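You operate a simulated robot arm through the tools that you are given. There is no shell and no other tool.

The job below is to be done with a simulated robot arm. You get a single attempt, and the scene is never put back.

## Task
Unplug the charger, plug the fan into the power strip and run it at 1.
Fine: have the strip switched off while you change plugs; stand the charger on the tv stand.

Only the result counts: the job must be done as asked and must still hold three seconds after the hand-in. Knocking over, shifting, dropping, spilling or breaking anything else fails it.

## Robot
A 7-joint arm with a two-finger gripper, fixed in place. Base frame: the origin is on the floor under the middle of its stand, x ahead of it, y to its left, z up; the work surface is at about z = 620. Readings come in mm, rad, newtons and seconds.
With the tool pointing down near the work surface it reaches from about 100 to 680 mm from the base axis. Its first joint turns from -1.152 to 1.152 rad. Payload 2.45 kg.
The TCP is the grasp point between the finger pads, 26 mm short of the fingertips. In the tool frame z runs along the fingers and y along their closing line. The gripper opens to 96 mm; its body begins 69 mm behind the TCP.
Orientation is that of the tool frame in the base frame, as [roll, pitch, yaw] about the fixed x, y, z axes, in that order (R = Rz(yaw) Ry(pitch) Rx(roll)). With the fingers straight down and closing along the base's y, the tool's x points along the base's -x, its y along +y and its z along -z.

## Interface
- The arm moves only by the tool servo_tool. Its argument "plan" is a list of rows, each a list of 3 entries, a list of its own where there are three numbers: the finger opening in cm, from 0 to 9.6, then the shift along the tool's x, y, z in units of 40 mm (1.0 is 40 mm), then the turn, a rotation vector about the tool's x, y, z in units of 6 degrees (1.0 is 6 degrees). In form: [[fingers, [dx, dy, dz], [wx, wy, wz]], ...]. A call has 1 to 20 rows; each row shifts and turns the commanded pose from where the row before left it, along the tool's axes as they then stand. A call with a number of a shift or a turn outside -1 to 1 is refused whole. Rows are played at 5 a second. More than 50 mm and 0.15 rad between two rows, or a gripper value outside its range, and nothing of the call is played. Where a pose cannot be reached the arm comes as near as it can. A force on the tool above 40 N (or 10 N above the force at the start of the call, whichever is more), or a blocked arm, ends the call early, and 0.2 s more pass. The fingers move at their own pace (about 50 mm/s each) and stop on an object; they squeeze with about 24 N. The grip force told is the motor's: it shows also when the fingers shut on nothing. Time passes only in rows, and 0.2 s behind the last, so rows that do not move let the fingers close. The reply holds the time, the measured pose of the TCP, the force on the tool along the base axes, the opening and the grip force, in the units named above and with some noise, with the torque about the TCP (base axes, N m) and any sound that the robot's microphone picked up.
- Cameras (640 x 400 px; columns grow to the right, rows downward): "scene" is fixed at [156.2, -385.8, 1414.8]; the picture's right is [0.78, -0.62, 0.00], its down [-0.40, -0.51, -0.76] and it looks along [0.47, 0.60, -0.64] (base axes); focal length 347 px, centre (320, 200). "wrist" rides on the gripper at [82, 3, -98] in the tool frame; the picture's right is [-0.04, 1.00, 0.00], its down [-0.73, -0.03, -0.68] and it looks along [-0.68, -0.03, 0.73] (tool axes); focal length 256 px, centre (320, 200). There is no depth. A picture from a camera that has moved, and an enlarged one, comes with that camera's place and axes in the base frame and with its lens. The place of the scene camera against the robot may be out by one fixed shift of up to 12 mm in any direction.
- camera(camera): a new picture of that camera. It takes no simulated time.
- zoom(camera, box): a new picture of the part [left, top, right, bottom] of that camera's present view, enlarged. It takes no simulated time.
- hand_in(): hands the job in; it is judged then, once.

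Nothing tells you positions but the pictures and the camera data. Unless the task says otherwise, let go and move clear before handing in.

The tools are called after "Emit:" by a JSON object that holds its "name" and its "arguments". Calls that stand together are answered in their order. servo_tool: Moves the arm, as the interface text tells. Its arguments: {"type":"object","properties":{"plan":{"type":"array"}},"required":["plan"]} The other tools are called the same way: camera (camera) takes a picture; zoom (camera, box) takes an enlarged picture of a part of a camera's view; hand_in () hands the job in.

At the start:

```text
time: 0.0
eef_pos: [394.9, 184.2, 974.6]
ee_rot: [-3.141, 0.001, -3.14]
force: [0.0, -0.3, -0.3]
moment: [0.02, 0.0, -0.01]
grip_width: 96.1
finger_force: 0.0
```

scene: 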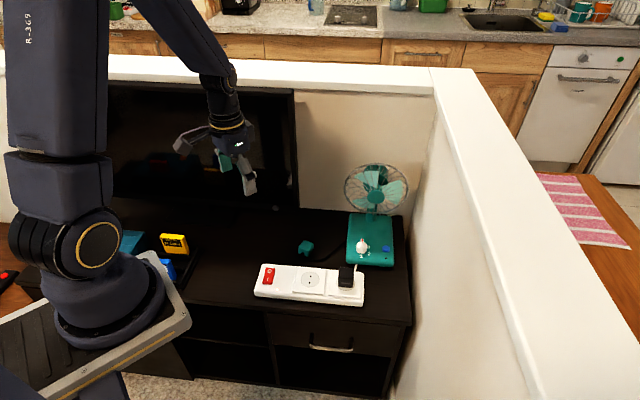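
wrist: 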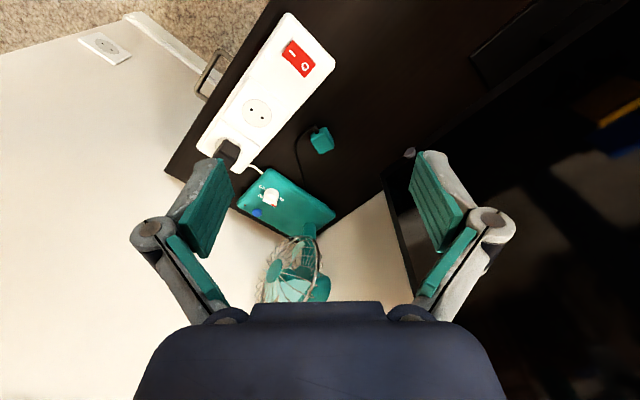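

I see a dark TV stand with a white power strip (red rocker switch, an empty socket, and a dark charger plugged in), a teal fan with a knob, and the fan's teal plug lying loose behind the strip. I'll look closer before moving.

Emit:
{"name": "zoom", "arguments": {"camera": "scene", "box": [240, 220, 420, 332]}}

Emit:
{"name": "zoom", "arguments": {"camera": "wrist", "box": [180, 0, 380, 125]}}

Emit:
{"name": "zoom", "arguments": {"camera": "wrist", "box": [180, 110, 380, 235]}}

Emit:
{"name": "zoom", "arguments": {"camera": "scene", "box": [330, 150, 420, 206]}}

Emit:
{"name": "zoom", "arguments": {"camera": "scene", "box": [330, 220, 420, 276]}}

```text
3.56 times, centred on (330, 276) of scene
camera zoom: at [156.2, -385.8, 1414.8], right [0.78, -0.62, 0.0], down [-0.4, -0.51, -0.76], along [0.47, 0.6, -0.64], focal length 1233 px, centre (284, -70)
```

zoom: 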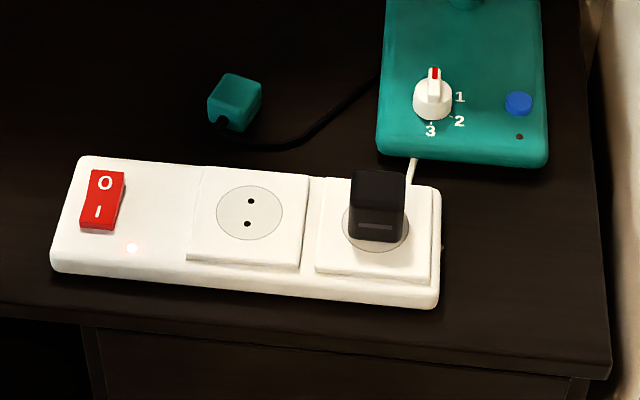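

```text
3.20 times, centred on (280, 62) of wrist
camera zoom: at [312.7, 188.4, 1073.3], right [0.04, 1.0, 0.0], down [0.73, -0.03, 0.68], along [0.68, -0.03, -0.73], focal length 819 px, centre (448, 640)
```

zoom: 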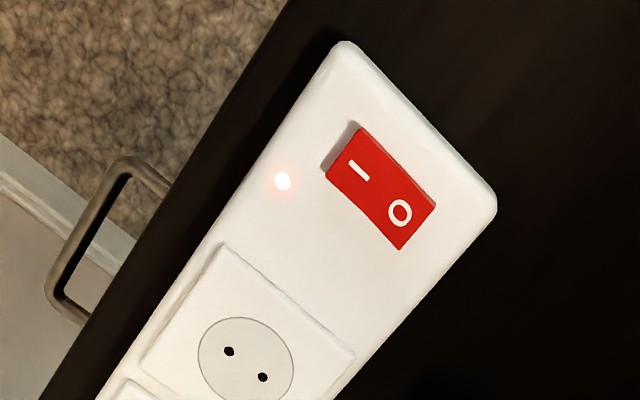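

```text
3.20 times, centred on (280, 172) of wrist
camera zoom: at [312.7, 188.4, 1073.3], right [0.04, 1.0, 0.0], down [0.73, -0.03, 0.68], along [0.68, -0.03, -0.73], focal length 819 px, centre (448, 288)
```

zoom: 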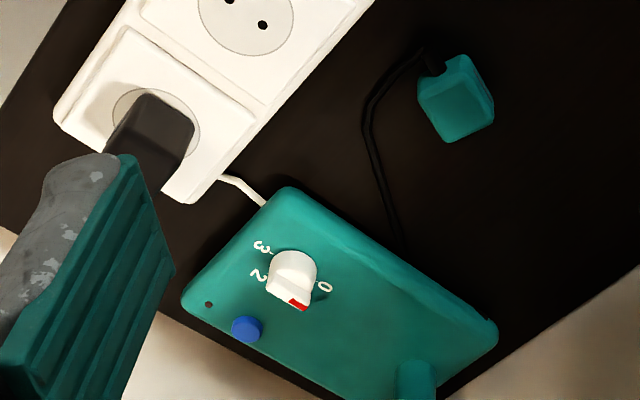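

```text
7.11 times, centred on (375, 178) of scene
camera zoom: at [156.2, -385.8, 1414.8], right [0.78, -0.62, 0.0], down [-0.4, -0.51, -0.76], along [0.47, 0.6, -0.64], focal length 2466 px, centre (-71, 356)
```

zoom: 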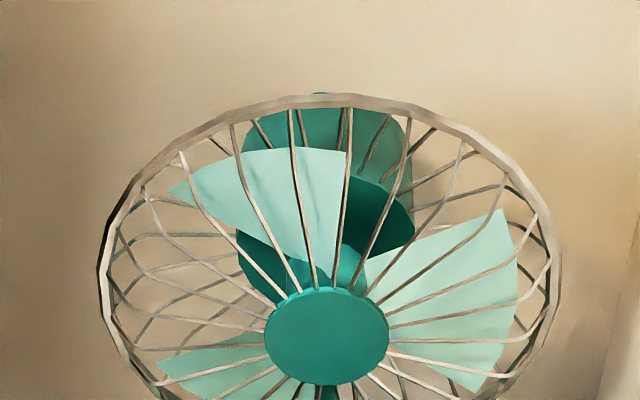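

```text
7.11 times, centred on (375, 248) of scene
camera zoom: at [156.2, -385.8, 1414.8], right [0.78, -0.62, 0.0], down [-0.4, -0.51, -0.76], along [0.47, 0.6, -0.64], focal length 2466 px, centre (-71, -141)
```

zoom: 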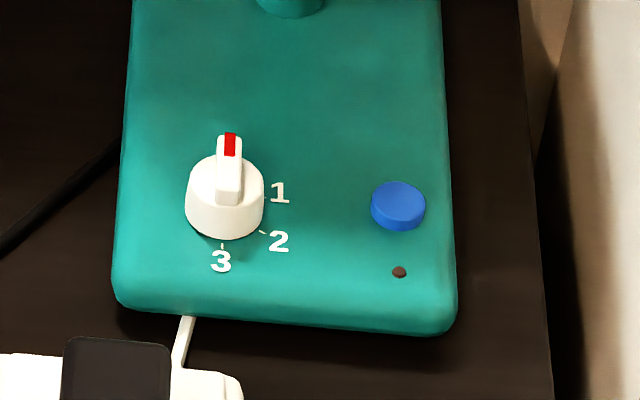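

The rocker shows its lamp lit (strip is on), the charger sits in the far socket, and the fan's knob looks set at 0. I'll move in above the strip with open fingers for closer wrist views so I can locate things accurately.

Emit:
{"name": "servo_tool", "arguments": {"plan": [[9.6, [-0.344, -0.4625, 0.594], [0, 0, 0]], [9.6, [-0.344, -0.4625, 0.594], [0, 0, 0]], [9.6, [-0.344, -0.4625, 0.594], [0, 0, 0]], [9.6, [-0.344, -0.4625, 0.594], [0, 0, 0]], [9.6, [0, 0, 0], [0, 0, 0]]]}}

Emit:
{"name": "camera", "arguments": {"camera": "wrist"}}

Emit:
{"name": "camera", "arguments": {"camera": "scene"}}

```text
time: 1.2
eef_pos: [450.6, 110.2, 881.3]
ee_rot: [-3.141, 0.0, 3.141]
force: [0.1, 0.3, 0.5]
moment: [0.01, 0.0, 0.02]
grip_width: 95.9
finger_force: 0.1
```

```text
taken
camera wrist: at [367.6, 113.8, 978.2], right [0.04, 1.0, 0.0], down [0.73, -0.03, 0.68], along [0.68, -0.03, -0.73], focal length 256 px, centre (320, 200)
```

wrist: 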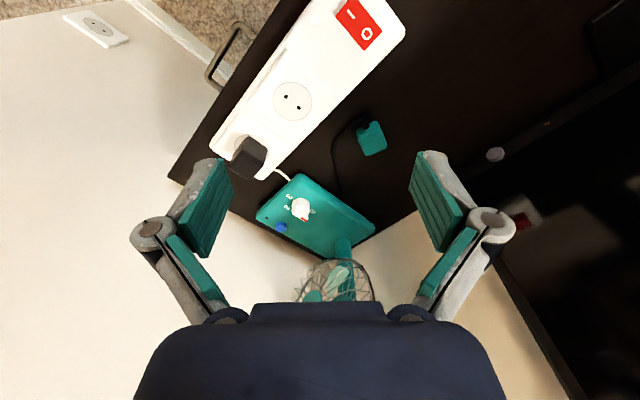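

```text
taken
```

scene: 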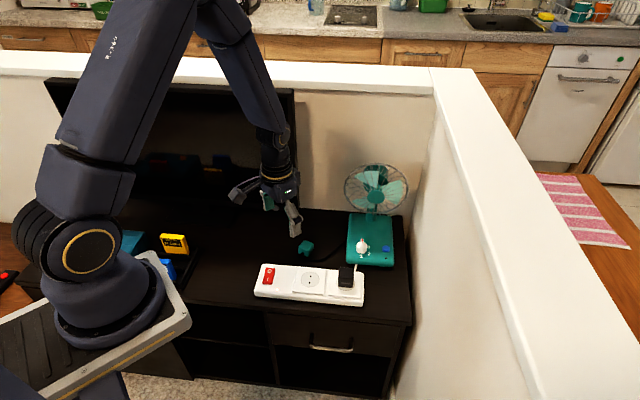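

The strip, plug and fan base are all in the wrist view now. I'll enlarge each of them to triangulate against the first view.

Emit:
{"name": "zoom", "arguments": {"camera": "wrist", "box": [200, 0, 420, 137]}}

Emit:
{"name": "zoom", "arguments": {"camera": "wrist", "box": [200, 110, 420, 247]}}

Emit:
{"name": "zoom", "arguments": {"camera": "wrist", "box": [250, 170, 350, 233]}}

Emit:
{"name": "zoom", "arguments": {"camera": "wrist", "box": [320, 100, 420, 163]}}

```text
2.91 times, centred on (310, 68) of wrist
camera zoom: at [367.6, 113.8, 978.2], right [0.04, 1.0, 0.0], down [0.73, -0.03, 0.68], along [0.68, -0.03, -0.73], focal length 745 px, centre (349, 582)
```

zoom: 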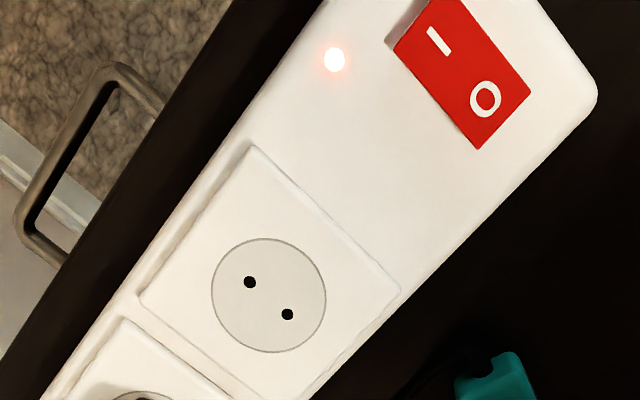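

```text
2.91 times, centred on (310, 178) of wrist
camera zoom: at [367.6, 113.8, 978.2], right [0.04, 1.0, 0.0], down [0.73, -0.03, 0.68], along [0.68, -0.03, -0.73], focal length 745 px, centre (349, 262)
```

zoom: 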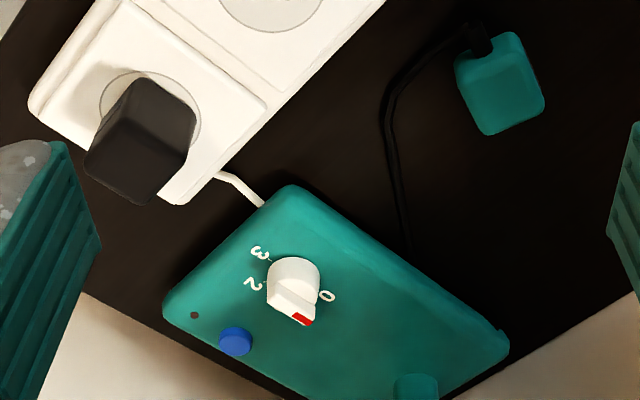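

```text
6.35 times, centred on (300, 202) of wrist
camera zoom: at [367.6, 113.8, 978.2], right [0.04, 1.0, 0.0], down [0.73, -0.03, 0.68], along [0.68, -0.03, -0.73], focal length 1625 px, centre (447, 190)
```

zoom: 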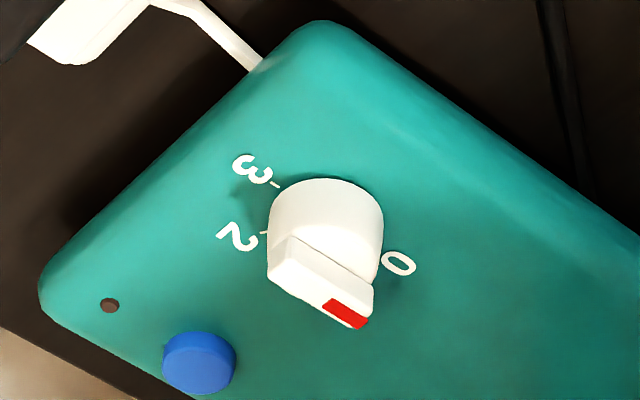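

```text
6.35 times, centred on (370, 132) of wrist
camera zoom: at [367.6, 113.8, 978.2], right [0.04, 1.0, 0.0], down [0.73, -0.03, 0.68], along [0.68, -0.03, -0.73], focal length 1625 px, centre (2, 635)
```

zoom: 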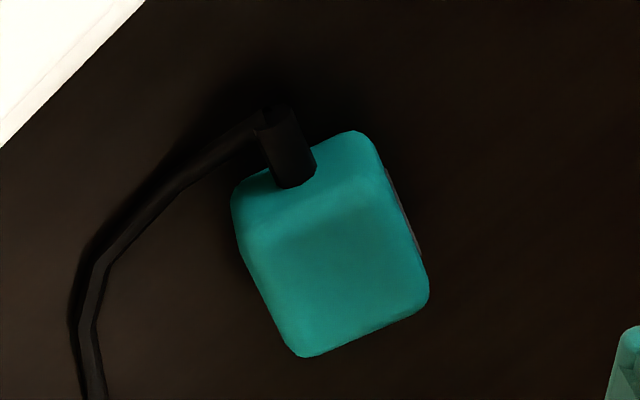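

The switch's "O" half is at about (426, 162, 659), "I" at (408, 144, 655), the free socket at (497, 74, 657), the loose plug near (567, 184), and the knob near (682, 67). I'll turn the tool 45° to line up with the strip, close the fingers and hover above the "O" half.

Emit:
{"name": "servo_tool", "arguments": {"plan": [[9.6, [0, 0, 0], [0, 0, -0.946]], [9.6, [0, 0, 0], [0, 0, -0.946]], [9.6, [0, 0, 0], [0, 0, -0.946]], [9.6, [0, 0, 0], [0, 0, -0.946]], [6, [0, 0, 0], [0, 0, -0.946]], [3, [0, 0, 0], [0, 0, -0.946]], [0, [0, 0, 0], [0, 0, -0.946]], [0, [0, 0, 0], [0, 0, -0.946]], [0, [-0.156, 0.334, 0.5], [0, 0, 0]], [0, [-0.156, 0.334, 0.5], [0, 0, 0]], [0, [-0.156, 0.334, 0.5], [0, 0, 0]], [0, [-0.156, 0.334, 0.5], [0, 0, 0]], [0, [0, 0, 0], [0, 0, 0]]]}}

Emit:
{"name": "camera", "arguments": {"camera": "wrist"}}

Emit:
{"name": "camera", "arguments": {"camera": "scene"}}

```text
time: 4.0
eef_pos: [429.4, 167.1, 800.4]
ee_rot: [-3.142, -0.001, -2.35]
force: [-0.4, -0.1, 0.1]
moment: [0.03, 0.03, -0.01]
grip_width: 0.0
finger_force: 23.9
```

```text
taken
camera wrist: at [369.6, 111.0, 898.1], right [-0.68, 0.73, 0.0], down [0.54, 0.5, 0.68], along [0.5, 0.46, -0.73], focal length 256 px, centre (320, 200)
```

wrist: 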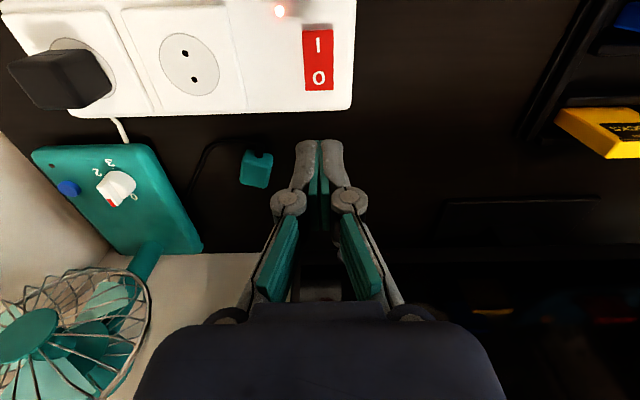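

```text
taken
```

scene: 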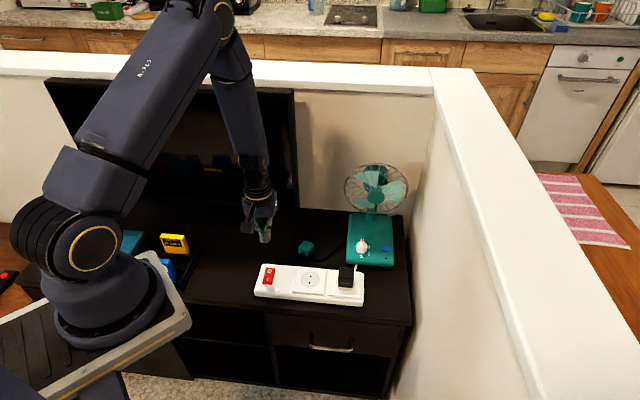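

The tool now lines up with the strip, and this view again puts the "O" half at about (426, 161, 659). I'll come down over it and press in small steps.

Emit:
{"name": "servo_tool", "arguments": {"plan": [[0, [0.085, -0.04, 0.9], [0, 0, 0]], [0, [0, 0, 0.9], [0, 0, 0]], [0, [0, 0, 0.8], [0, 0, 0]], [0, [0, 0, 0.1], [0, 0, 0]], [0, [0, 0, 0], [0, 0, 0]]]}}

Emit:
{"name": "zoom", "arguments": {"camera": "wrist", "box": [220, 60, 420, 185]}}

Emit:
{"name": "zoom", "arguments": {"camera": "scene", "box": [230, 220, 350, 295]}}

```text
time: 5.2
eef_pos: [427.2, 161.7, 692.1]
ee_rot: [3.141, -0.002, -2.349]
force: [0.3, -0.1, -0.4]
moment: [0.0, 0.01, 0.0]
grip_width: 0.0
finger_force: 24.0
```

```text
3.20 times, centred on (320, 122) of wrist
camera zoom: at [367.7, 106.5, 790.1], right [-0.68, 0.73, 0.0], down [0.54, 0.5, 0.68], along [0.5, 0.46, -0.73], focal length 819 px, centre (320, 448)
```

zoom: 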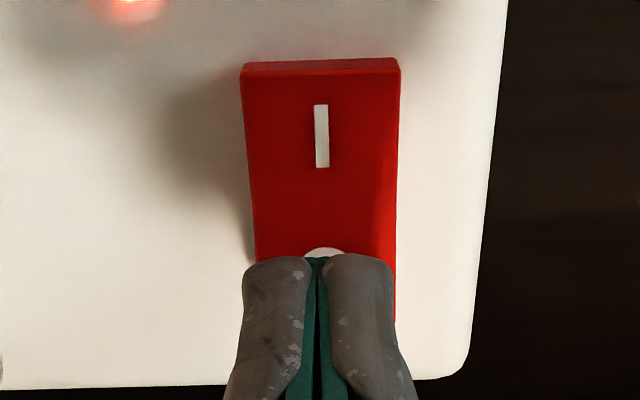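

```text
5.33 times, centred on (290, 258) of scene
camera zoom: at [156.2, -385.8, 1414.8], right [0.78, -0.62, 0.0], down [-0.4, -0.51, -0.76], along [0.47, 0.6, -0.64], focal length 1850 px, centre (480, -107)
```

zoom: 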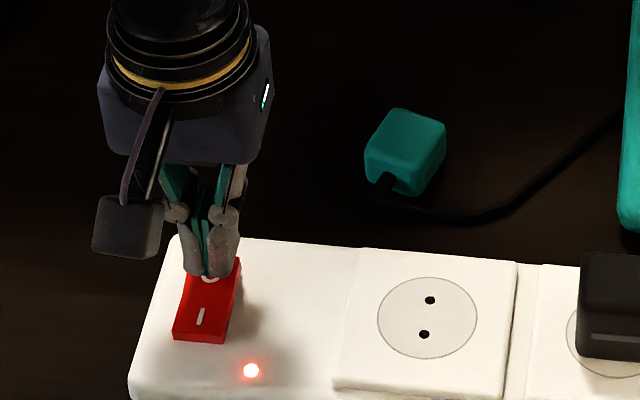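

The closed fingertips are right above the "O" half, about 5 mm off it, with the lamp still lit. I'll press down gently.

Emit:
{"name": "servo_tool", "arguments": {"plan": [[0, [0, 0, 0.1], [0, 0, 0]], [0, [0, 0, 0.05], [0, 0, 0]], [0, [0, 0, 0.05], [0, 0, 0]], [0, [0, 0, 0.05], [0, 0, 0]]]}}

Emit:
{"name": "zoom", "arguments": {"camera": "scene", "box": [230, 220, 350, 295]}}

```text
time: 6.2
eef_pos: [427.8, 163.5, 682.8]
ee_rot: [3.141, 0.003, -2.347]
force: [-0.1, 0.5, 6.0]
moment: [0.0, 0.03, -0.02]
grip_width: 6.0
finger_force: 28.2
```

```text
5.33 times, centred on (290, 258) of scene
camera zoom: at [156.2, -385.8, 1414.8], right [0.78, -0.62, 0.0], down [-0.4, -0.51, -0.76], along [0.47, 0.6, -0.64], focal length 1850 px, centre (480, -107)
```

zoom: 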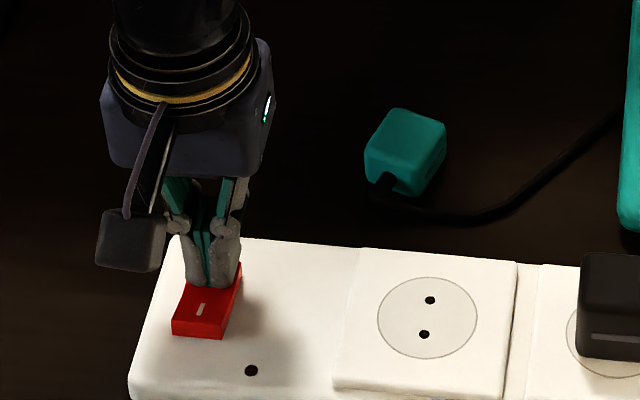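

The lamp is out, so the strip is off. I'll lift clear, open the fingers and move over the charger for a closer look.

Emit:
{"name": "servo_tool", "arguments": {"plan": [[0, [0, 0, -0.85], [0, 0, 0]], [0, [0, 0, -0.85], [0, 0, 0]], [0, [0, 0, -0.85], [0, 0, 0]], [4, [0.062, -0.884, -0.225], [0, 0, 0]], [9.6, [0.062, -0.884, -0.225], [0, 0, 0]], [9.6, [0.062, -0.884, -0.225], [0, 0, 0]], [9.6, [0.062, -0.884, -0.225], [0, 0, 0]], [9.6, [0.062, -0.884, -0.225], [0, 0, 0]], [9.6, [0, 0, 0], [0, 0, 0]]]}}

Emit:
{"name": "camera", "arguments": {"camera": "wrist"}}

Emit:
{"name": "camera", "arguments": {"camera": "scene"}}

```text
time: 8.2
eef_pos: [545.7, 28.8, 831.0]
ee_rot: [-3.141, 0.0, -2.348]
force: [-0.4, -0.6, 0.3]
moment: [0.01, -0.02, 0.03]
grip_width: 96.0
finger_force: 0.1
```

```text
taken
camera wrist: at [484.9, -26.9, 927.9], right [-0.68, 0.73, 0.0], down [0.54, 0.5, 0.68], along [0.5, 0.46, -0.73], focal length 256 px, centre (320, 200)
```

wrist: 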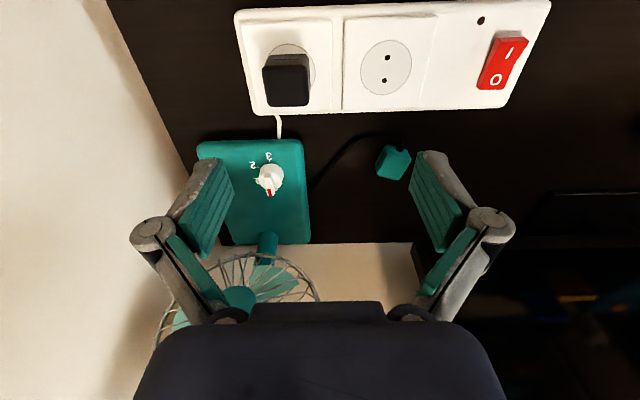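

```text
taken
```

scene: 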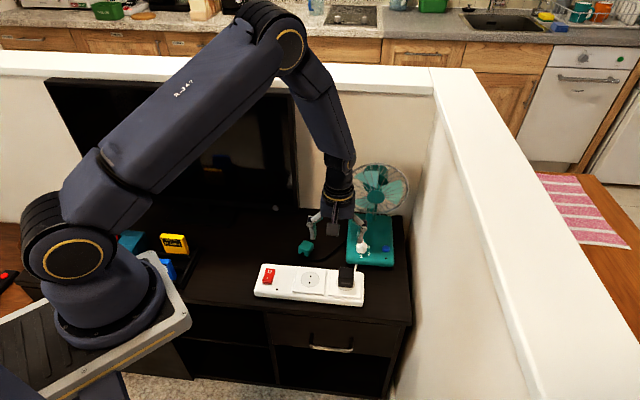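

Emit:
{"name": "zoom", "arguments": {"camera": "wrist", "box": [220, 0, 440, 137]}}

Emit:
{"name": "zoom", "arguments": {"camera": "wrist", "box": [180, 110, 340, 210]}}

Emit:
{"name": "zoom", "arguments": {"camera": "wrist", "box": [340, 120, 430, 190]}}

```text
2.91 times, centred on (330, 68) of wrist
camera zoom: at [484.9, -26.9, 927.9], right [-0.68, 0.73, 0.0], down [0.54, 0.5, 0.68], along [0.5, 0.46, -0.73], focal length 745 px, centre (291, 582)
```

zoom: 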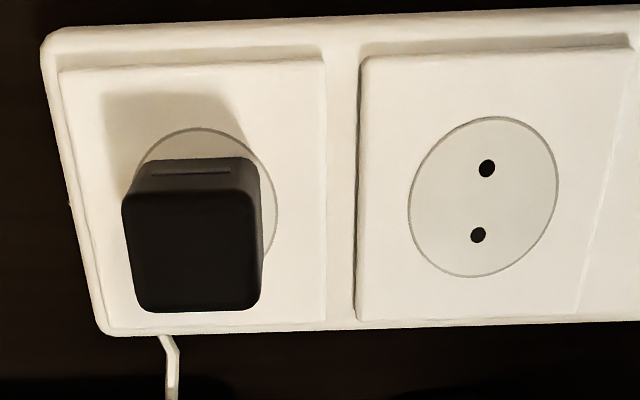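

```text
4.00 times, centred on (260, 160) of wrist
camera zoom: at [484.9, -26.9, 927.9], right [-0.68, 0.73, 0.0], down [0.54, 0.5, 0.68], along [0.5, 0.46, -0.73], focal length 1024 px, centre (560, 360)
```

zoom: 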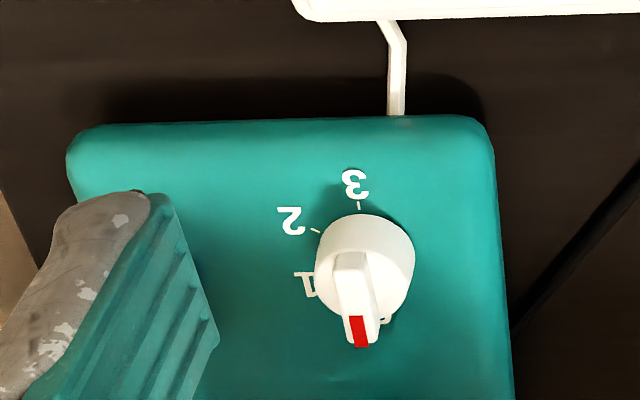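

```text
5.71 times, centred on (385, 155) of wrist
camera zoom: at [484.9, -26.9, 927.9], right [-0.68, 0.73, 0.0], down [0.54, 0.5, 0.68], along [0.5, 0.46, -0.73], focal length 1463 px, centre (-51, 457)
```

zoom: 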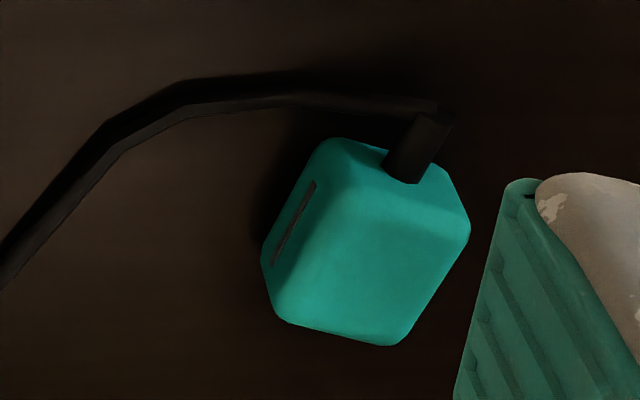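

The charger block is clear in view, and the loose plug has slits on two opposite side faces with its cord on the side facing the strip. I'll zoom in tightly to work out which way its pins point.

Emit:
{"name": "zoom", "arguments": {"camera": "scene", "box": [290, 232, 330, 257]}}

Emit:
{"name": "zoom", "arguments": {"camera": "wrist", "box": [370, 137, 418, 185]}}

Emit:
{"name": "zoom", "arguments": {"camera": "scene", "box": [325, 255, 373, 309]}}

Emit:
{"name": "zoom", "arguments": {"camera": "wrist", "box": [245, 30, 325, 120]}}

```text
16.00 times, centred on (310, 244) of scene
camera zoom: at [156.2, -385.8, 1414.8], right [0.78, -0.62, 0.0], down [-0.4, -0.51, -0.76], along [0.47, 0.6, -0.64], focal length 5549 px, centre (480, -512)
```

zoom: 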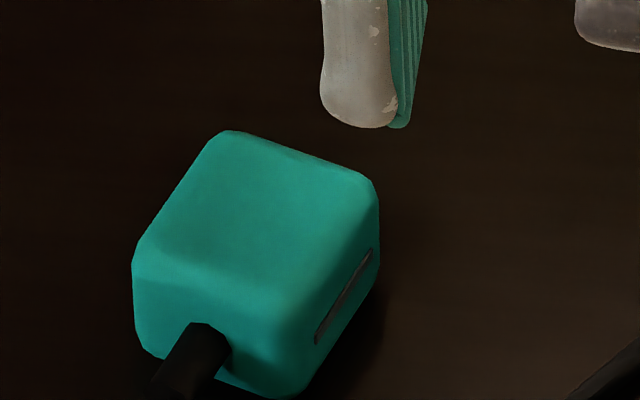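

```text
8.33 times, centred on (394, 161) of wrist
camera zoom: at [484.9, -26.9, 927.9], right [-0.68, 0.73, 0.0], down [0.54, 0.5, 0.68], along [0.5, 0.46, -0.73], focal length 2133 px, centre (-297, 525)
```

zoom: 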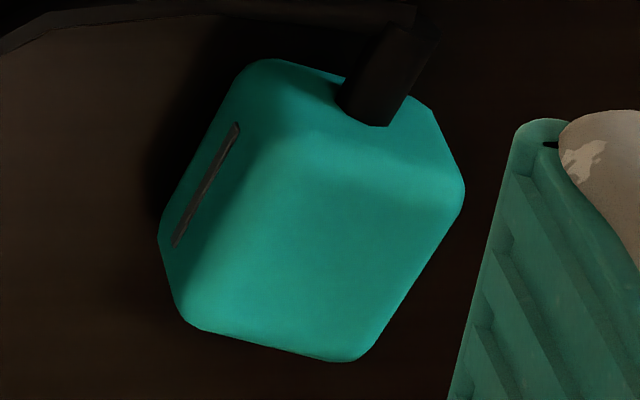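

```text
7.41 times, centred on (349, 282) of scene
camera zoom: at [156.2, -385.8, 1414.8], right [0.78, -0.62, 0.0], down [-0.4, -0.51, -0.76], along [0.47, 0.6, -0.64], focal length 2569 px, centre (105, -407)
```

zoom: 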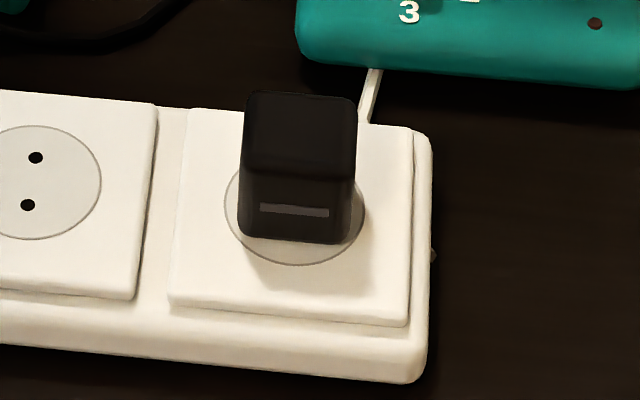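

```text
4.44 times, centred on (285, 75) of wrist
camera zoom: at [484.9, -26.9, 927.9], right [-0.68, 0.73, 0.0], down [0.54, 0.5, 0.68], along [0.5, 0.46, -0.73], focal length 1138 px, centre (476, 756)
```

zoom: 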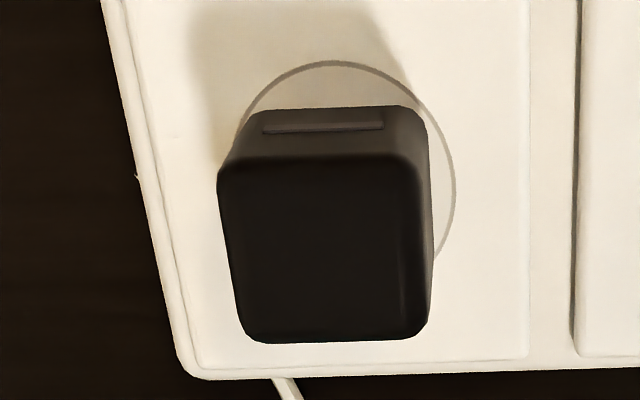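

The plug's top is at about z = 644, so its body is only ~24 mm thick and I can't tell whether the pins are underneath or on the far side. I'll swing the wrist camera round to view it from the left-back side, staying high.

Emit:
{"name": "servo_tool", "arguments": {"plan": [[9.6, [-0.73, 0.628, 0.155], [0, 0, 0]], [9.6, [-0.73, 0.628, 0.155], [0, 0, 0]], [9.6, [-0.73, 0.628, 0.155], [0, 0, 0]], [9.6, [-0.73, 0.628, 0.155], [0, 0, 0]], [9.6, [-0.73, 0.628, 0.155], [0, 0, 0]], [9.6, [0, 0, 0], [0, 0, 0]]]}}

Emit:
{"name": "servo_tool", "arguments": {"plan": [[9.6, [0, 0, 0], [0, 0, 1]], [9.6, [0, 0, 0], [0, 0, 1]], [9.6, [0, 0, 0], [0, 0, 1]], [9.6, [0, 0, 0], [0, 0, 1]], [9.6, [0, 0, 0], [0, 0, 1]], [9.6, [0, 0, 0], [0, 0, 1]], [9.6, [0, 0, 0], [0, 0, 1]], [9.6, [0, 0, 0], [0, 0, 1]], [9.6, [0, 0, 0], [0, 0, 1]], [9.6, [0, 0, 0], [0, 0, 1]], [9.6, [0, 0, 0], [0, 0, 1]], [9.6, [0, 0, 0], [0, 0, 1]], [9.6, [0, 0, 0], [0, 0, 1]], [9.6, [0, 0, 0], [0, 0, 1]], [9.6, [0, 0, 0], [0, 0, 1]], [9.6, [0, 0, 0], [0, 0, 1]], [9.6, [0, 0, 0], [0, 0, 1]], [9.6, [0, 0, 0], [0, 0, 1]], [9.6, [0, 0, 0], [0, 0, 1]], [9.6, [0, 0, 0], [0, 0, 1]]]}}

Emit:
{"name": "camera", "arguments": {"camera": "wrist"}}

Emit:
{"name": "camera", "arguments": {"camera": "scene"}}

```text
time: 9.6
eef_pos: [558.2, 220.9, 799.8]
ee_rot: [-3.141, -0.001, -2.35]
force: [-1.5, 0.2, 0.5]
moment: [-0.01, 0.04, 0.03]
grip_width: 96.0
finger_force: 0.0
```

```text
time: 13.8
eef_pos: [557.8, 221.8, 798.2]
ee_rot: [-3.141, 0.0, 1.839]
force: [0.6, -0.4, 0.9]
moment: [0.0, 0.02, 0.03]
grip_width: 96.2
finger_force: 0.1
```

```text
taken
camera wrist: at [539.2, 301.5, 896.1], right [0.97, 0.23, 0.0], down [0.17, -0.72, 0.68], along [0.15, -0.66, -0.73], focal length 256 px, centre (320, 200)
```

wrist: 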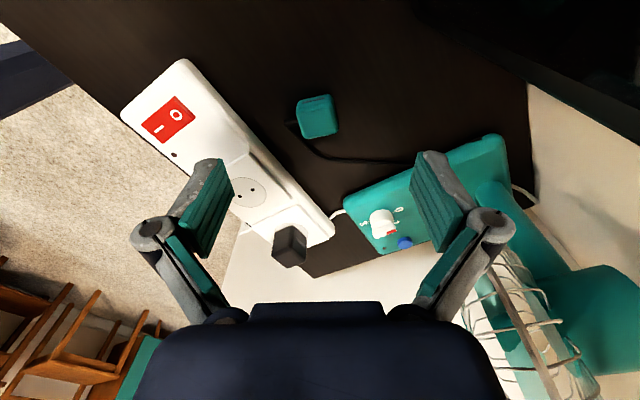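

```text
taken
```

scene: 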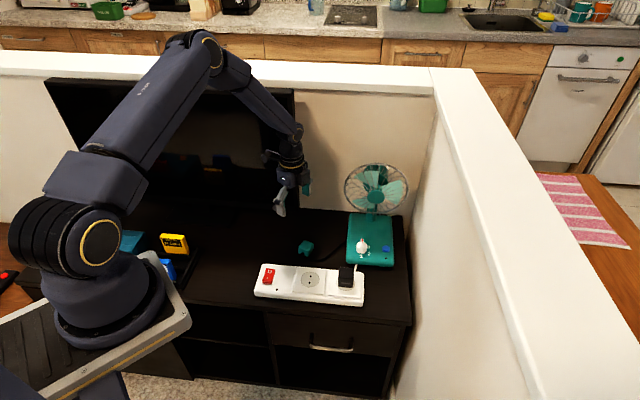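

Emit:
{"name": "zoom", "arguments": {"camera": "wrist", "box": [280, 85, 360, 145]}}

Emit:
{"name": "zoom", "arguments": {"camera": "wrist", "box": [340, 130, 540, 280]}}

Emit:
{"name": "zoom", "arguments": {"camera": "wrist", "box": [220, 160, 340, 280]}}

```text
6.67 times, centred on (320, 115) of wrist
camera zoom: at [539.2, 301.5, 896.1], right [0.97, 0.23, 0.0], down [0.17, -0.72, 0.68], along [0.15, -0.66, -0.73], focal length 1707 px, centre (320, 767)
```

zoom: 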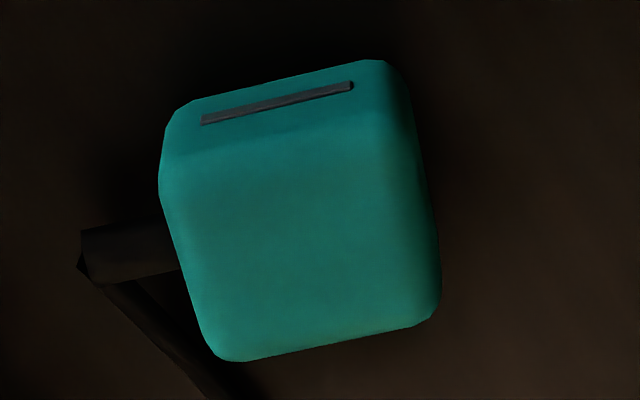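

```text
2.67 times, centred on (440, 205) of wrist
camera zoom: at [539.2, 301.5, 896.1], right [0.97, 0.23, 0.0], down [0.17, -0.72, 0.68], along [0.15, -0.66, -0.73], focal length 683 px, centre (0, 187)
```

zoom: 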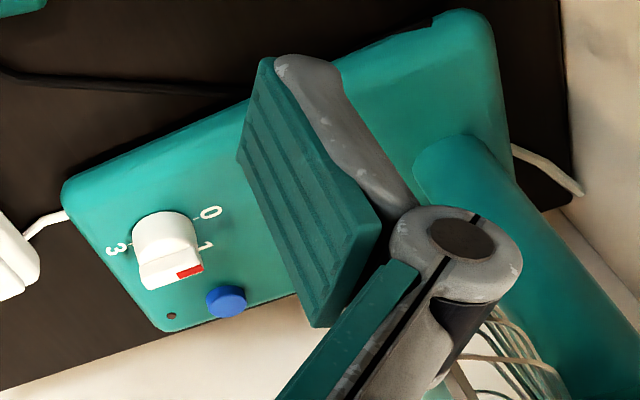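

```text
3.33 times, centred on (280, 220) of wrist
camera zoom: at [539.2, 301.5, 896.1], right [0.97, 0.23, 0.0], down [0.17, -0.72, 0.68], along [0.15, -0.66, -0.73], focal length 853 px, centre (453, 133)
```

zoom: 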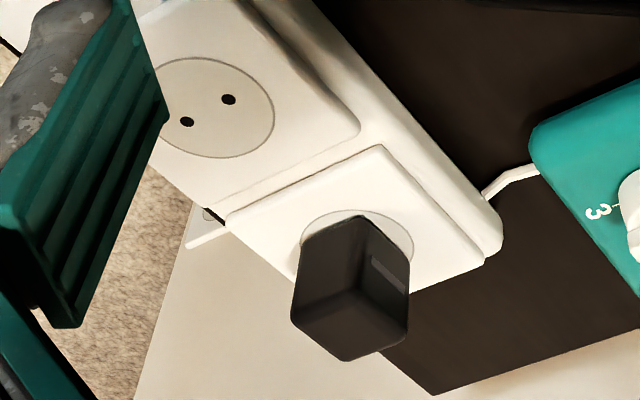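

No pins show on the sides seen so far; the charger top is at about (564, 6, 694). I'll go lower and turn a bit more to look at the plug's far face.

Emit:
{"name": "servo_tool", "arguments": {"plan": [[9.6, [0, 0.22, 0.6], [0, 0, 0]], [9.6, [0, 0.22, 0.8], [0, 0, 0]], [9.6, [0, 0.22, 0.8], [0, 0, 0]], [9.6, [0, 0, 0], [0, 0, 0.93]], [9.6, [0, 0, 0], [0, 0, 0.93]], [9.6, [0, 0, 0], [0, 0, 0.93]], [9.6, [0, 0, 0], [0, 0, 0.93]], [9.6, [0, 0, 0], [0, 0, 0.93]], [9.6, [0, 0, 0], [0, 0, 0.93]], [9.6, [0, 0, 0], [0, 0, 0.93]], [9.6, [0, 0, 0], [0, 0, 0]]]}}

Emit:
{"name": "camera", "arguments": {"camera": "wrist"}}

Emit:
{"name": "camera", "arguments": {"camera": "scene"}}

```text
time: 14.6
eef_pos: [579.0, 221.6, 710.9]
ee_rot: [-3.125, 0.007, 1.85]
force: [-5.1, -6.3, -1.5]
moment: [0.43, -0.45, 0.49]
grip_width: 95.8
finger_force: 0.0
stopped in row 4: the force on the tool passed its limit at 69 N (the readings are from after the stop); the commanded pose is now the measured one
```

```text
taken
camera wrist: at [561.3, 303.0, 808.2], right [0.97, 0.24, -0.01], down [0.18, -0.7, 0.69], along [0.15, -0.67, -0.73], focal length 256 px, centre (320, 200)
```

wrist: 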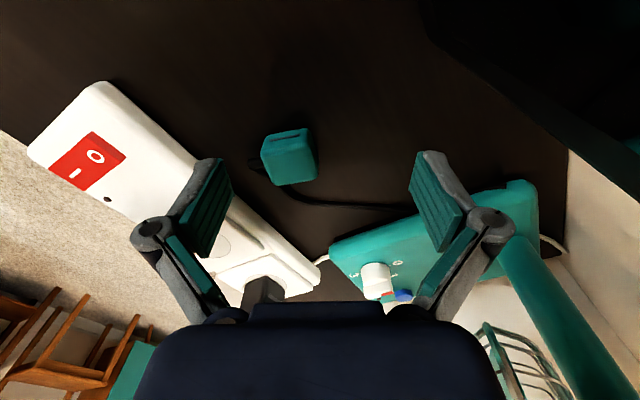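

```text
taken
```

scene: 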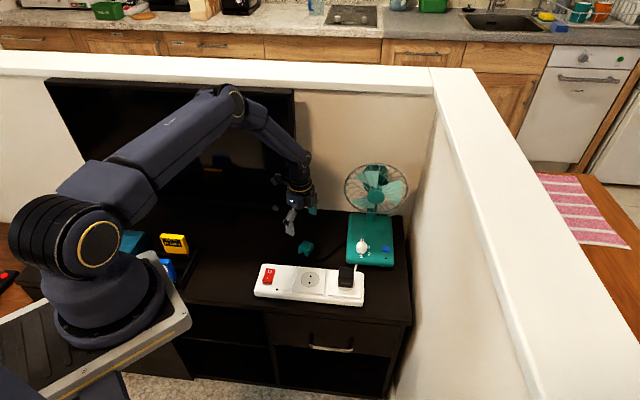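

The call stopped on a contact: the push was away from the TV, so the wrist camera seems to have touched the TV panel, which is nearer than I took it to be. I'll back straight off from it and check whether the TV has moved.

Emit:
{"name": "servo_tool", "arguments": {"plan": [[9.6, [-0.3, -0.4, 0], [0, 0, 0]], [9.6, [-0.5, -0.6, -0.2], [0, 0, 0]], [9.6, [0, 0, 0], [0, 0, 0]]]}}

Emit:
{"name": "camera", "arguments": {"camera": "scene"}}

Emit:
{"name": "zoom", "arguments": {"camera": "scene", "box": [200, 70, 340, 260]}}

Emit:
{"name": "camera", "arguments": {"camera": "wrist"}}

```text
time: 15.4
eef_pos: [550.5, 180.8, 721.0]
ee_rot: [-3.129, 0.008, 1.849]
force: [-0.3, 0.9, 0.2]
moment: [0.04, -0.02, -0.02]
grip_width: 96.0
finger_force: 0.0
```

```text
taken
```

scene: 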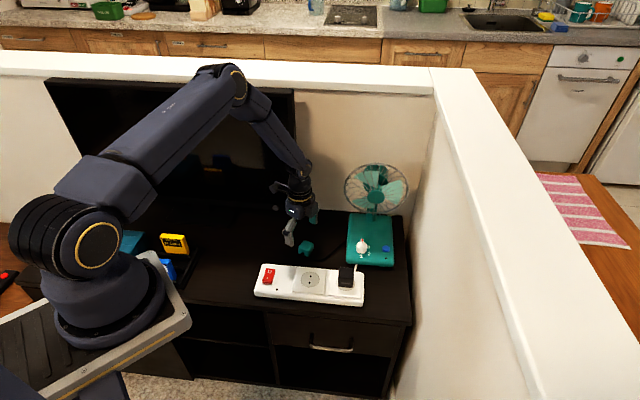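

```text
2.11 times, centred on (270, 165) of scene
camera zoom: at [156.2, -385.8, 1414.8], right [0.78, -0.62, 0.0], down [-0.4, -0.51, -0.76], along [0.47, 0.6, -0.64], focal length 730 px, centre (425, 274)
```

zoom: 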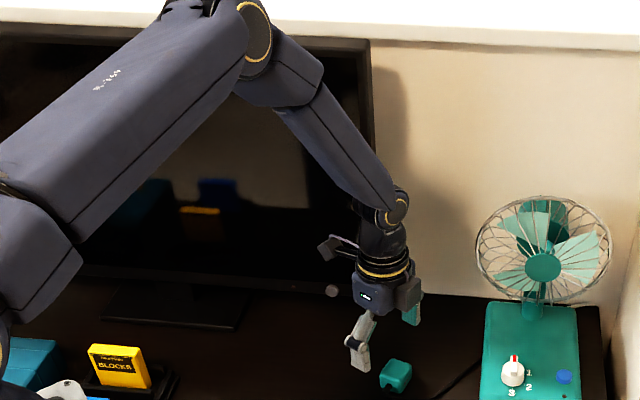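

```text
taken
camera wrist: at [532.1, 262.1, 817.9], right [0.97, 0.23, -0.01], down [0.18, -0.71, 0.68], along [0.15, -0.67, -0.73], focal length 256 px, centre (320, 200)
```

wrist: 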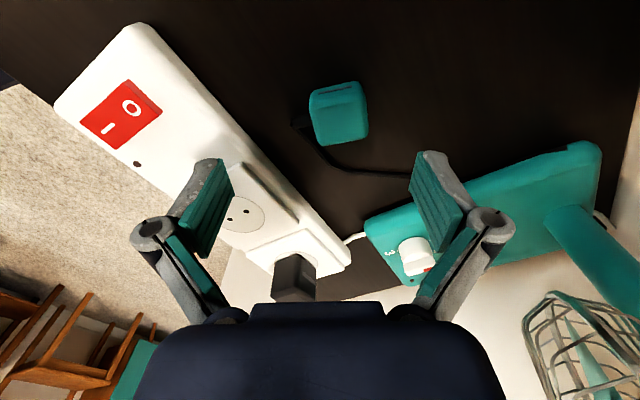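

I'm clear now and the TV's edges are in the same image places as at the start, so it hasn't moved; from here on I'll keep everything short of that plane. I'll zoom in on the plug from this lower viewpoint.

Emit:
{"name": "zoom", "arguments": {"camera": "wrist", "box": [290, 70, 390, 160]}}

Emit:
{"name": "zoom", "arguments": {"camera": "wrist", "box": [220, 180, 360, 310]}}

Emit:
{"name": "zoom", "arguments": {"camera": "wrist", "box": [350, 200, 450, 290]}}

```text
4.44 times, centred on (340, 115) of wrist
camera zoom: at [532.1, 262.1, 817.9], right [0.97, 0.23, -0.01], down [0.18, -0.71, 0.68], along [0.15, -0.67, -0.73], focal length 1138 px, centre (231, 578)
```

zoom: 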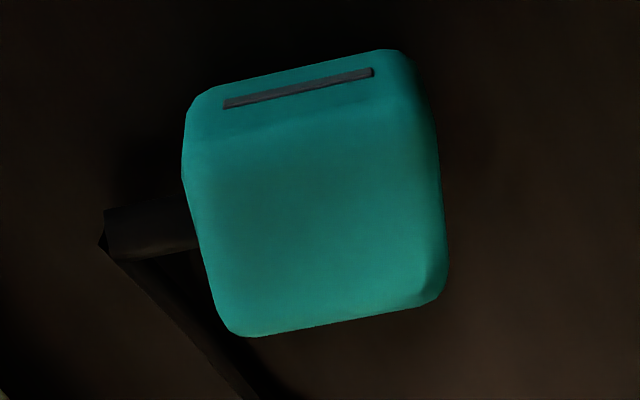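

```text
3.08 times, centred on (290, 245) of wrist
camera zoom: at [532.1, 262.1, 817.9], right [0.97, 0.23, -0.01], down [0.18, -0.71, 0.68], along [0.15, -0.67, -0.73], focal length 788 px, centre (412, 62)
```

zoom: 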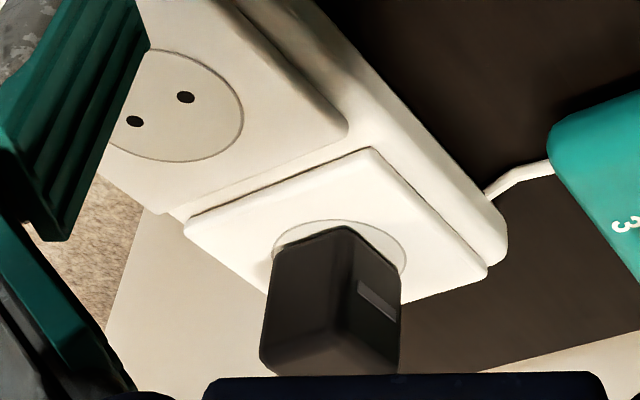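

```text
4.44 times, centred on (400, 245) of wrist
camera zoom: at [532.1, 262.1, 817.9], right [0.97, 0.23, -0.01], down [0.18, -0.71, 0.68], along [0.15, -0.67, -0.73], focal length 1138 px, centre (-36, 0)
```

zoom: 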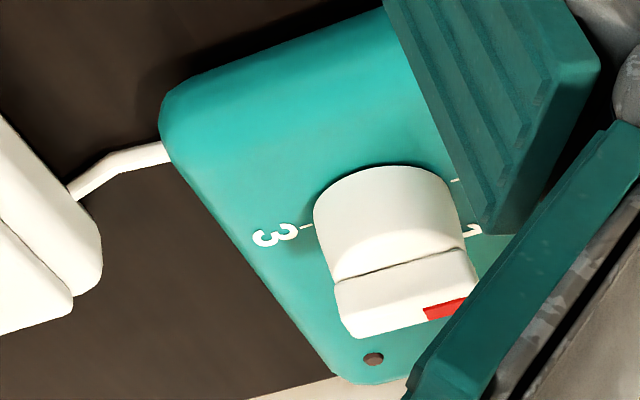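

The plug's axis is at about 27.5° with its centre near (565.5, 185.5) and top at z ≈ 648; by likeness to the charger its pins are most likely underneath, which I'll check once it is lifted. First the charger: I'll level the tool, rise, turn back in line with the strip and go above it.

Emit:
{"name": "servo_tool", "arguments": {"plan": [[9.6, [0, 0, -0.9], [-0.12, 0.076, 0]], [9.6, [0, 0, -0.9], [0, 0, 0]], [9.6, [0, 0, -0.9], [0, 0, 0]], [9.6, [0, 0, 0], [0, 0, -0.996]], [9.6, [0, 0, 0], [0, 0, -0.996]], [9.6, [0, 0, 0], [0, 0, -0.996]], [9.6, [0, 0, 0], [0, 0, -0.996]], [9.6, [0, 0, 0], [0, 0, -0.996]], [9.6, [0, 0, 0], [0, 0, -0.996]], [9.6, [0, 0, 0], [0, 0, -0.996]], [9.6, [0, 0, 0], [0, 0, -0.996]], [9.6, [0, 0, 0], [0, 0, -0.996]], [9.6, [0, 0, 0], [0, 0, -0.996]], [9.6, [0, 0, 0], [0, 0, -0.996]], [9.6, [0, 0, 0], [0, 0, -0.996]], [9.6, [0, 0, 0], [0, 0, -0.996]], [9.6, [0, 0, 0], [0, 0, -0.996]], [9.6, [0, 0, 0], [0, 0, -0.996]], [9.6, [0, 0, 0], [0, 0, -0.996]]]}}

Emit:
{"name": "servo_tool", "arguments": {"plan": [[9.6, [0, 0, 0], [0, 0, -0.996]], [9.6, [0, 0, 0], [0, 0, -0.996]], [9.6, [0, 0, 0], [0, 0, -0.996]], [9.6, [0, 0, 0], [0, 0, -0.996]], [9.6, [0.573, -0.662, 0], [0, 0, 0]], [9.6, [0.573, -0.662, 0], [0, 0, 0]], [9.6, [0.573, -0.662, 0], [0, 0, 0]], [9.6, [0.573, -0.662, 0], [0, 0, 0]], [9.6, [0.573, -0.662, 0], [0, 0, 0]], [8, [0, 0, 0.9], [0, 0, 0]], [8, [0, 0, 0.9], [0, 0, 0]], [8, [0, 0, 0], [0, 0, 0]]]}}

Emit:
{"name": "camera", "arguments": {"camera": "wrist"}}

Emit:
{"name": "camera", "arguments": {"camera": "scene"}}

```text
time: 19.4
eef_pos: [551.1, 182.2, 828.5]
ee_rot: [3.142, 0.0, -2.765]
force: [0.2, 0.5, -0.5]
moment: [-0.06, 0.0, 0.0]
grip_width: 96.1
finger_force: 0.1
```

```text
time: 22.0
eef_pos: [565.8, 6.4, 757.9]
ee_rot: [3.141, 0.0, -2.347]
force: [-0.1, 0.1, -0.3]
moment: [0.02, -0.04, -0.02]
grip_width: 80.0
finger_force: 0.1
```

```text
taken
camera wrist: at [505.8, -48.1, 855.3], right [-0.68, 0.73, 0.0], down [0.54, 0.5, 0.68], along [0.49, 0.47, -0.73], focal length 256 px, centre (320, 200)
```

wrist: 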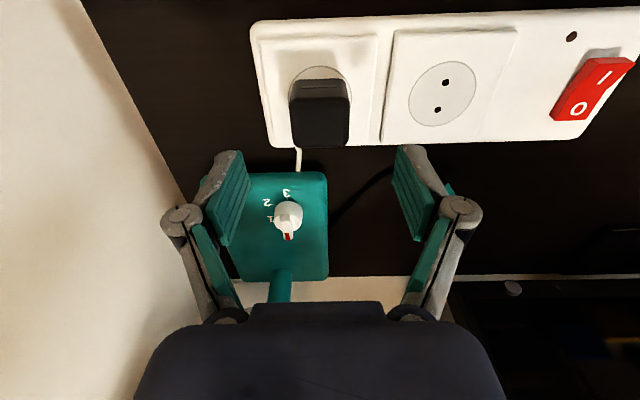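

```text
taken
```

scene: 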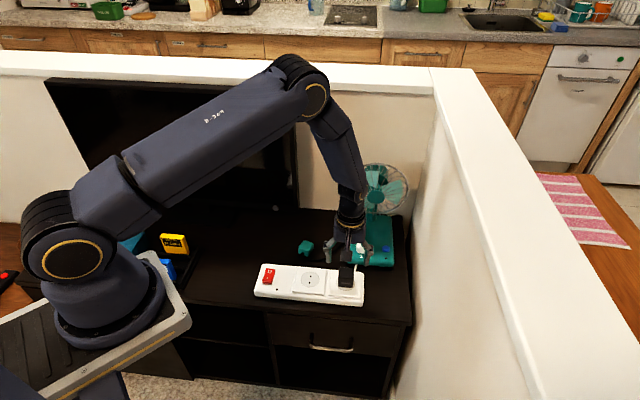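

The gripper is centred over the charger at about (565, 7). I'll lower until the fingertips are just above the socket plate, then close on it.

Emit:
{"name": "servo_tool", "arguments": {"plan": [[7, [0, 0, 0.8], [0, 0, 0]], [7, [0, 0, 0.6], [0, 0, 0]], [7, [0, 0, 0.35], [0, 0, 0]], [7, [0, 0, 0], [0, 0, 0]]]}}

Emit:
{"name": "camera", "arguments": {"camera": "wrist"}}

Emit:
{"name": "zoom", "arguments": {"camera": "scene", "box": [310, 220, 410, 310]}}

```text
time: 23.0
eef_pos: [563.8, 7.2, 686.4]
ee_rot: [-3.141, 0.001, -2.347]
force: [-0.4, 0.1, 0.2]
moment: [-0.04, -0.02, 0.01]
grip_width: 69.9
finger_force: 0.1
```

```text
taken
camera wrist: at [504.9, -47.9, 784.2], right [-0.68, 0.73, 0.0], down [0.54, 0.5, 0.68], along [0.49, 0.47, -0.73], focal length 256 px, centre (320, 200)
```

wrist: 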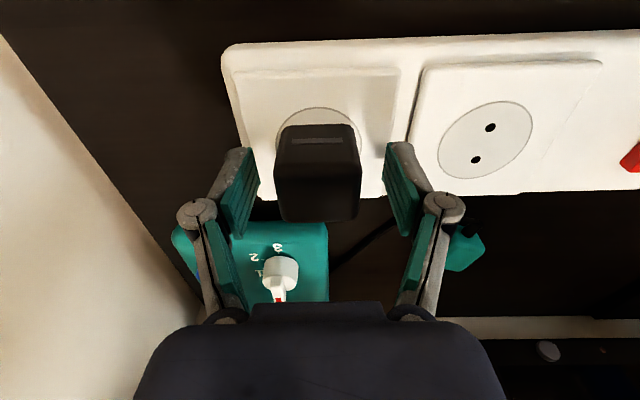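

```text
4.44 times, centred on (360, 265) of scene
camera zoom: at [156.2, -385.8, 1414.8], right [0.78, -0.62, 0.0], down [-0.4, -0.51, -0.76], along [0.47, 0.6, -0.64], focal length 1541 px, centre (142, -89)
```

zoom: 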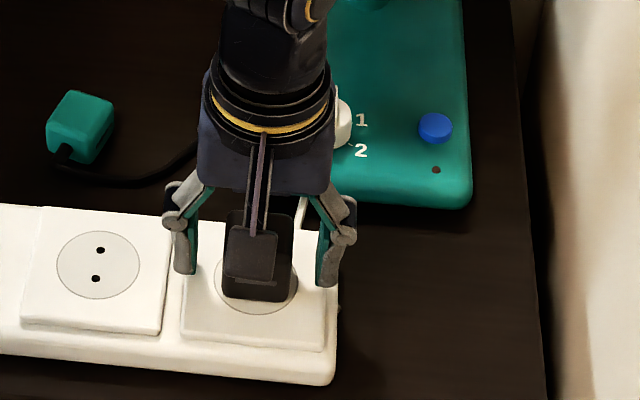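

The fingers straddle the charger with the tips a few millimetres above the plate. Closing now.

Emit:
{"name": "servo_tool", "arguments": {"plan": [[0, [0, 0, 0], [0, 0, 0]], [0, [0, 0, 0], [0, 0, 0]], [0, [0, 0, 0], [0, 0, 0]], [0, [0, 0, 0], [0, 0, 0]]]}}

Emit:
{"name": "camera", "arguments": {"camera": "wrist"}}

```text
time: 24.0
eef_pos: [565.1, 6.8, 685.6]
ee_rot: [3.141, -0.001, -2.349]
force: [3.7, -4.2, -0.9]
moment: [-0.13, -0.05, -0.16]
grip_width: 39.1
finger_force: 24.1
```

```text
taken
camera wrist: at [505.2, -48.4, 784.5], right [-0.68, 0.73, 0.0], down [0.54, 0.5, 0.68], along [0.5, 0.46, -0.73], focal length 256 px, centre (320, 200)
```

wrist: 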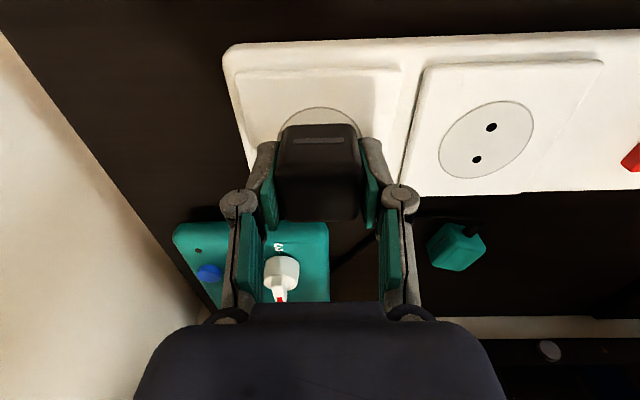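

The charger is gripped at 39 mm with a small sideways load. I'll ease that off and pull straight up slowly.

Emit:
{"name": "servo_tool", "arguments": {"plan": [[0, [0, -0.025, -0.05], [0, 0, 0]], [0, [0, 0, -0.1], [0, 0, 0]], [0, [0, 0, -0.1], [0, 0, 0]], [0, [0, 0, -0.15], [0, 0, 0]], [0, [0, 0, -0.15], [0, 0, 0]], [0, [0, 0, -0.15], [0, 0, 0]], [0, [0, 0, -0.15], [0, 0, 0]]]}}

Emit:
{"name": "camera", "arguments": {"camera": "wrist"}}

Emit:
{"name": "zoom", "arguments": {"camera": "scene", "box": [310, 220, 410, 310]}}

```text
time: 25.6
eef_pos: [565.7, 6.9, 720.6]
ee_rot: [-3.141, 0.002, -2.347]
force: [0.3, 0.0, 0.0]
moment: [0.0, 0.03, 0.0]
grip_width: 39.1
finger_force: 24.0
heard: snap
```

```text
taken
camera wrist: at [506.2, -48.5, 818.2], right [-0.68, 0.73, 0.0], down [0.54, 0.5, 0.68], along [0.5, 0.47, -0.73], focal length 256 px, centre (320, 200)
```

wrist: 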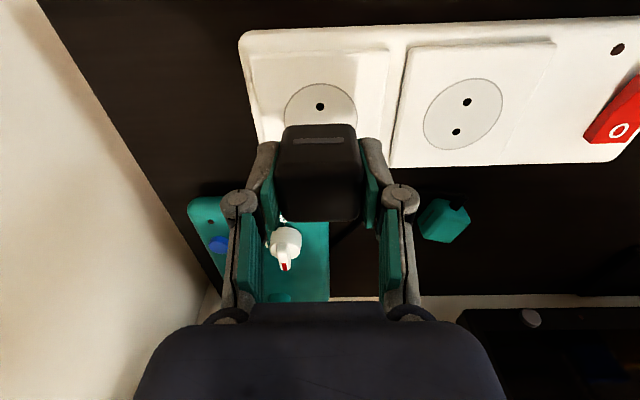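

```text
4.44 times, centred on (360, 265) of scene
camera zoom: at [156.2, -385.8, 1414.8], right [0.78, -0.62, 0.0], down [-0.4, -0.51, -0.76], along [0.47, 0.6, -0.64], focal length 1541 px, centre (142, -89)
```

zoom: 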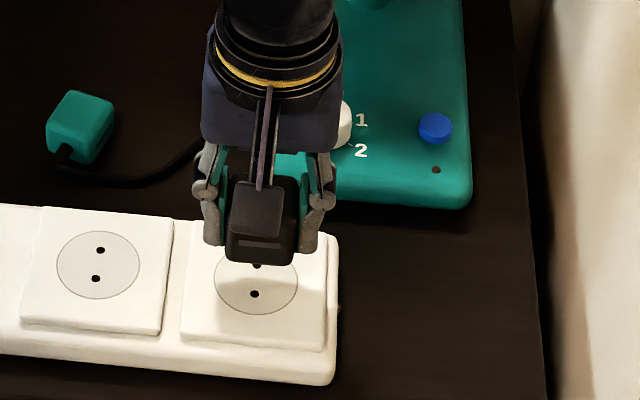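

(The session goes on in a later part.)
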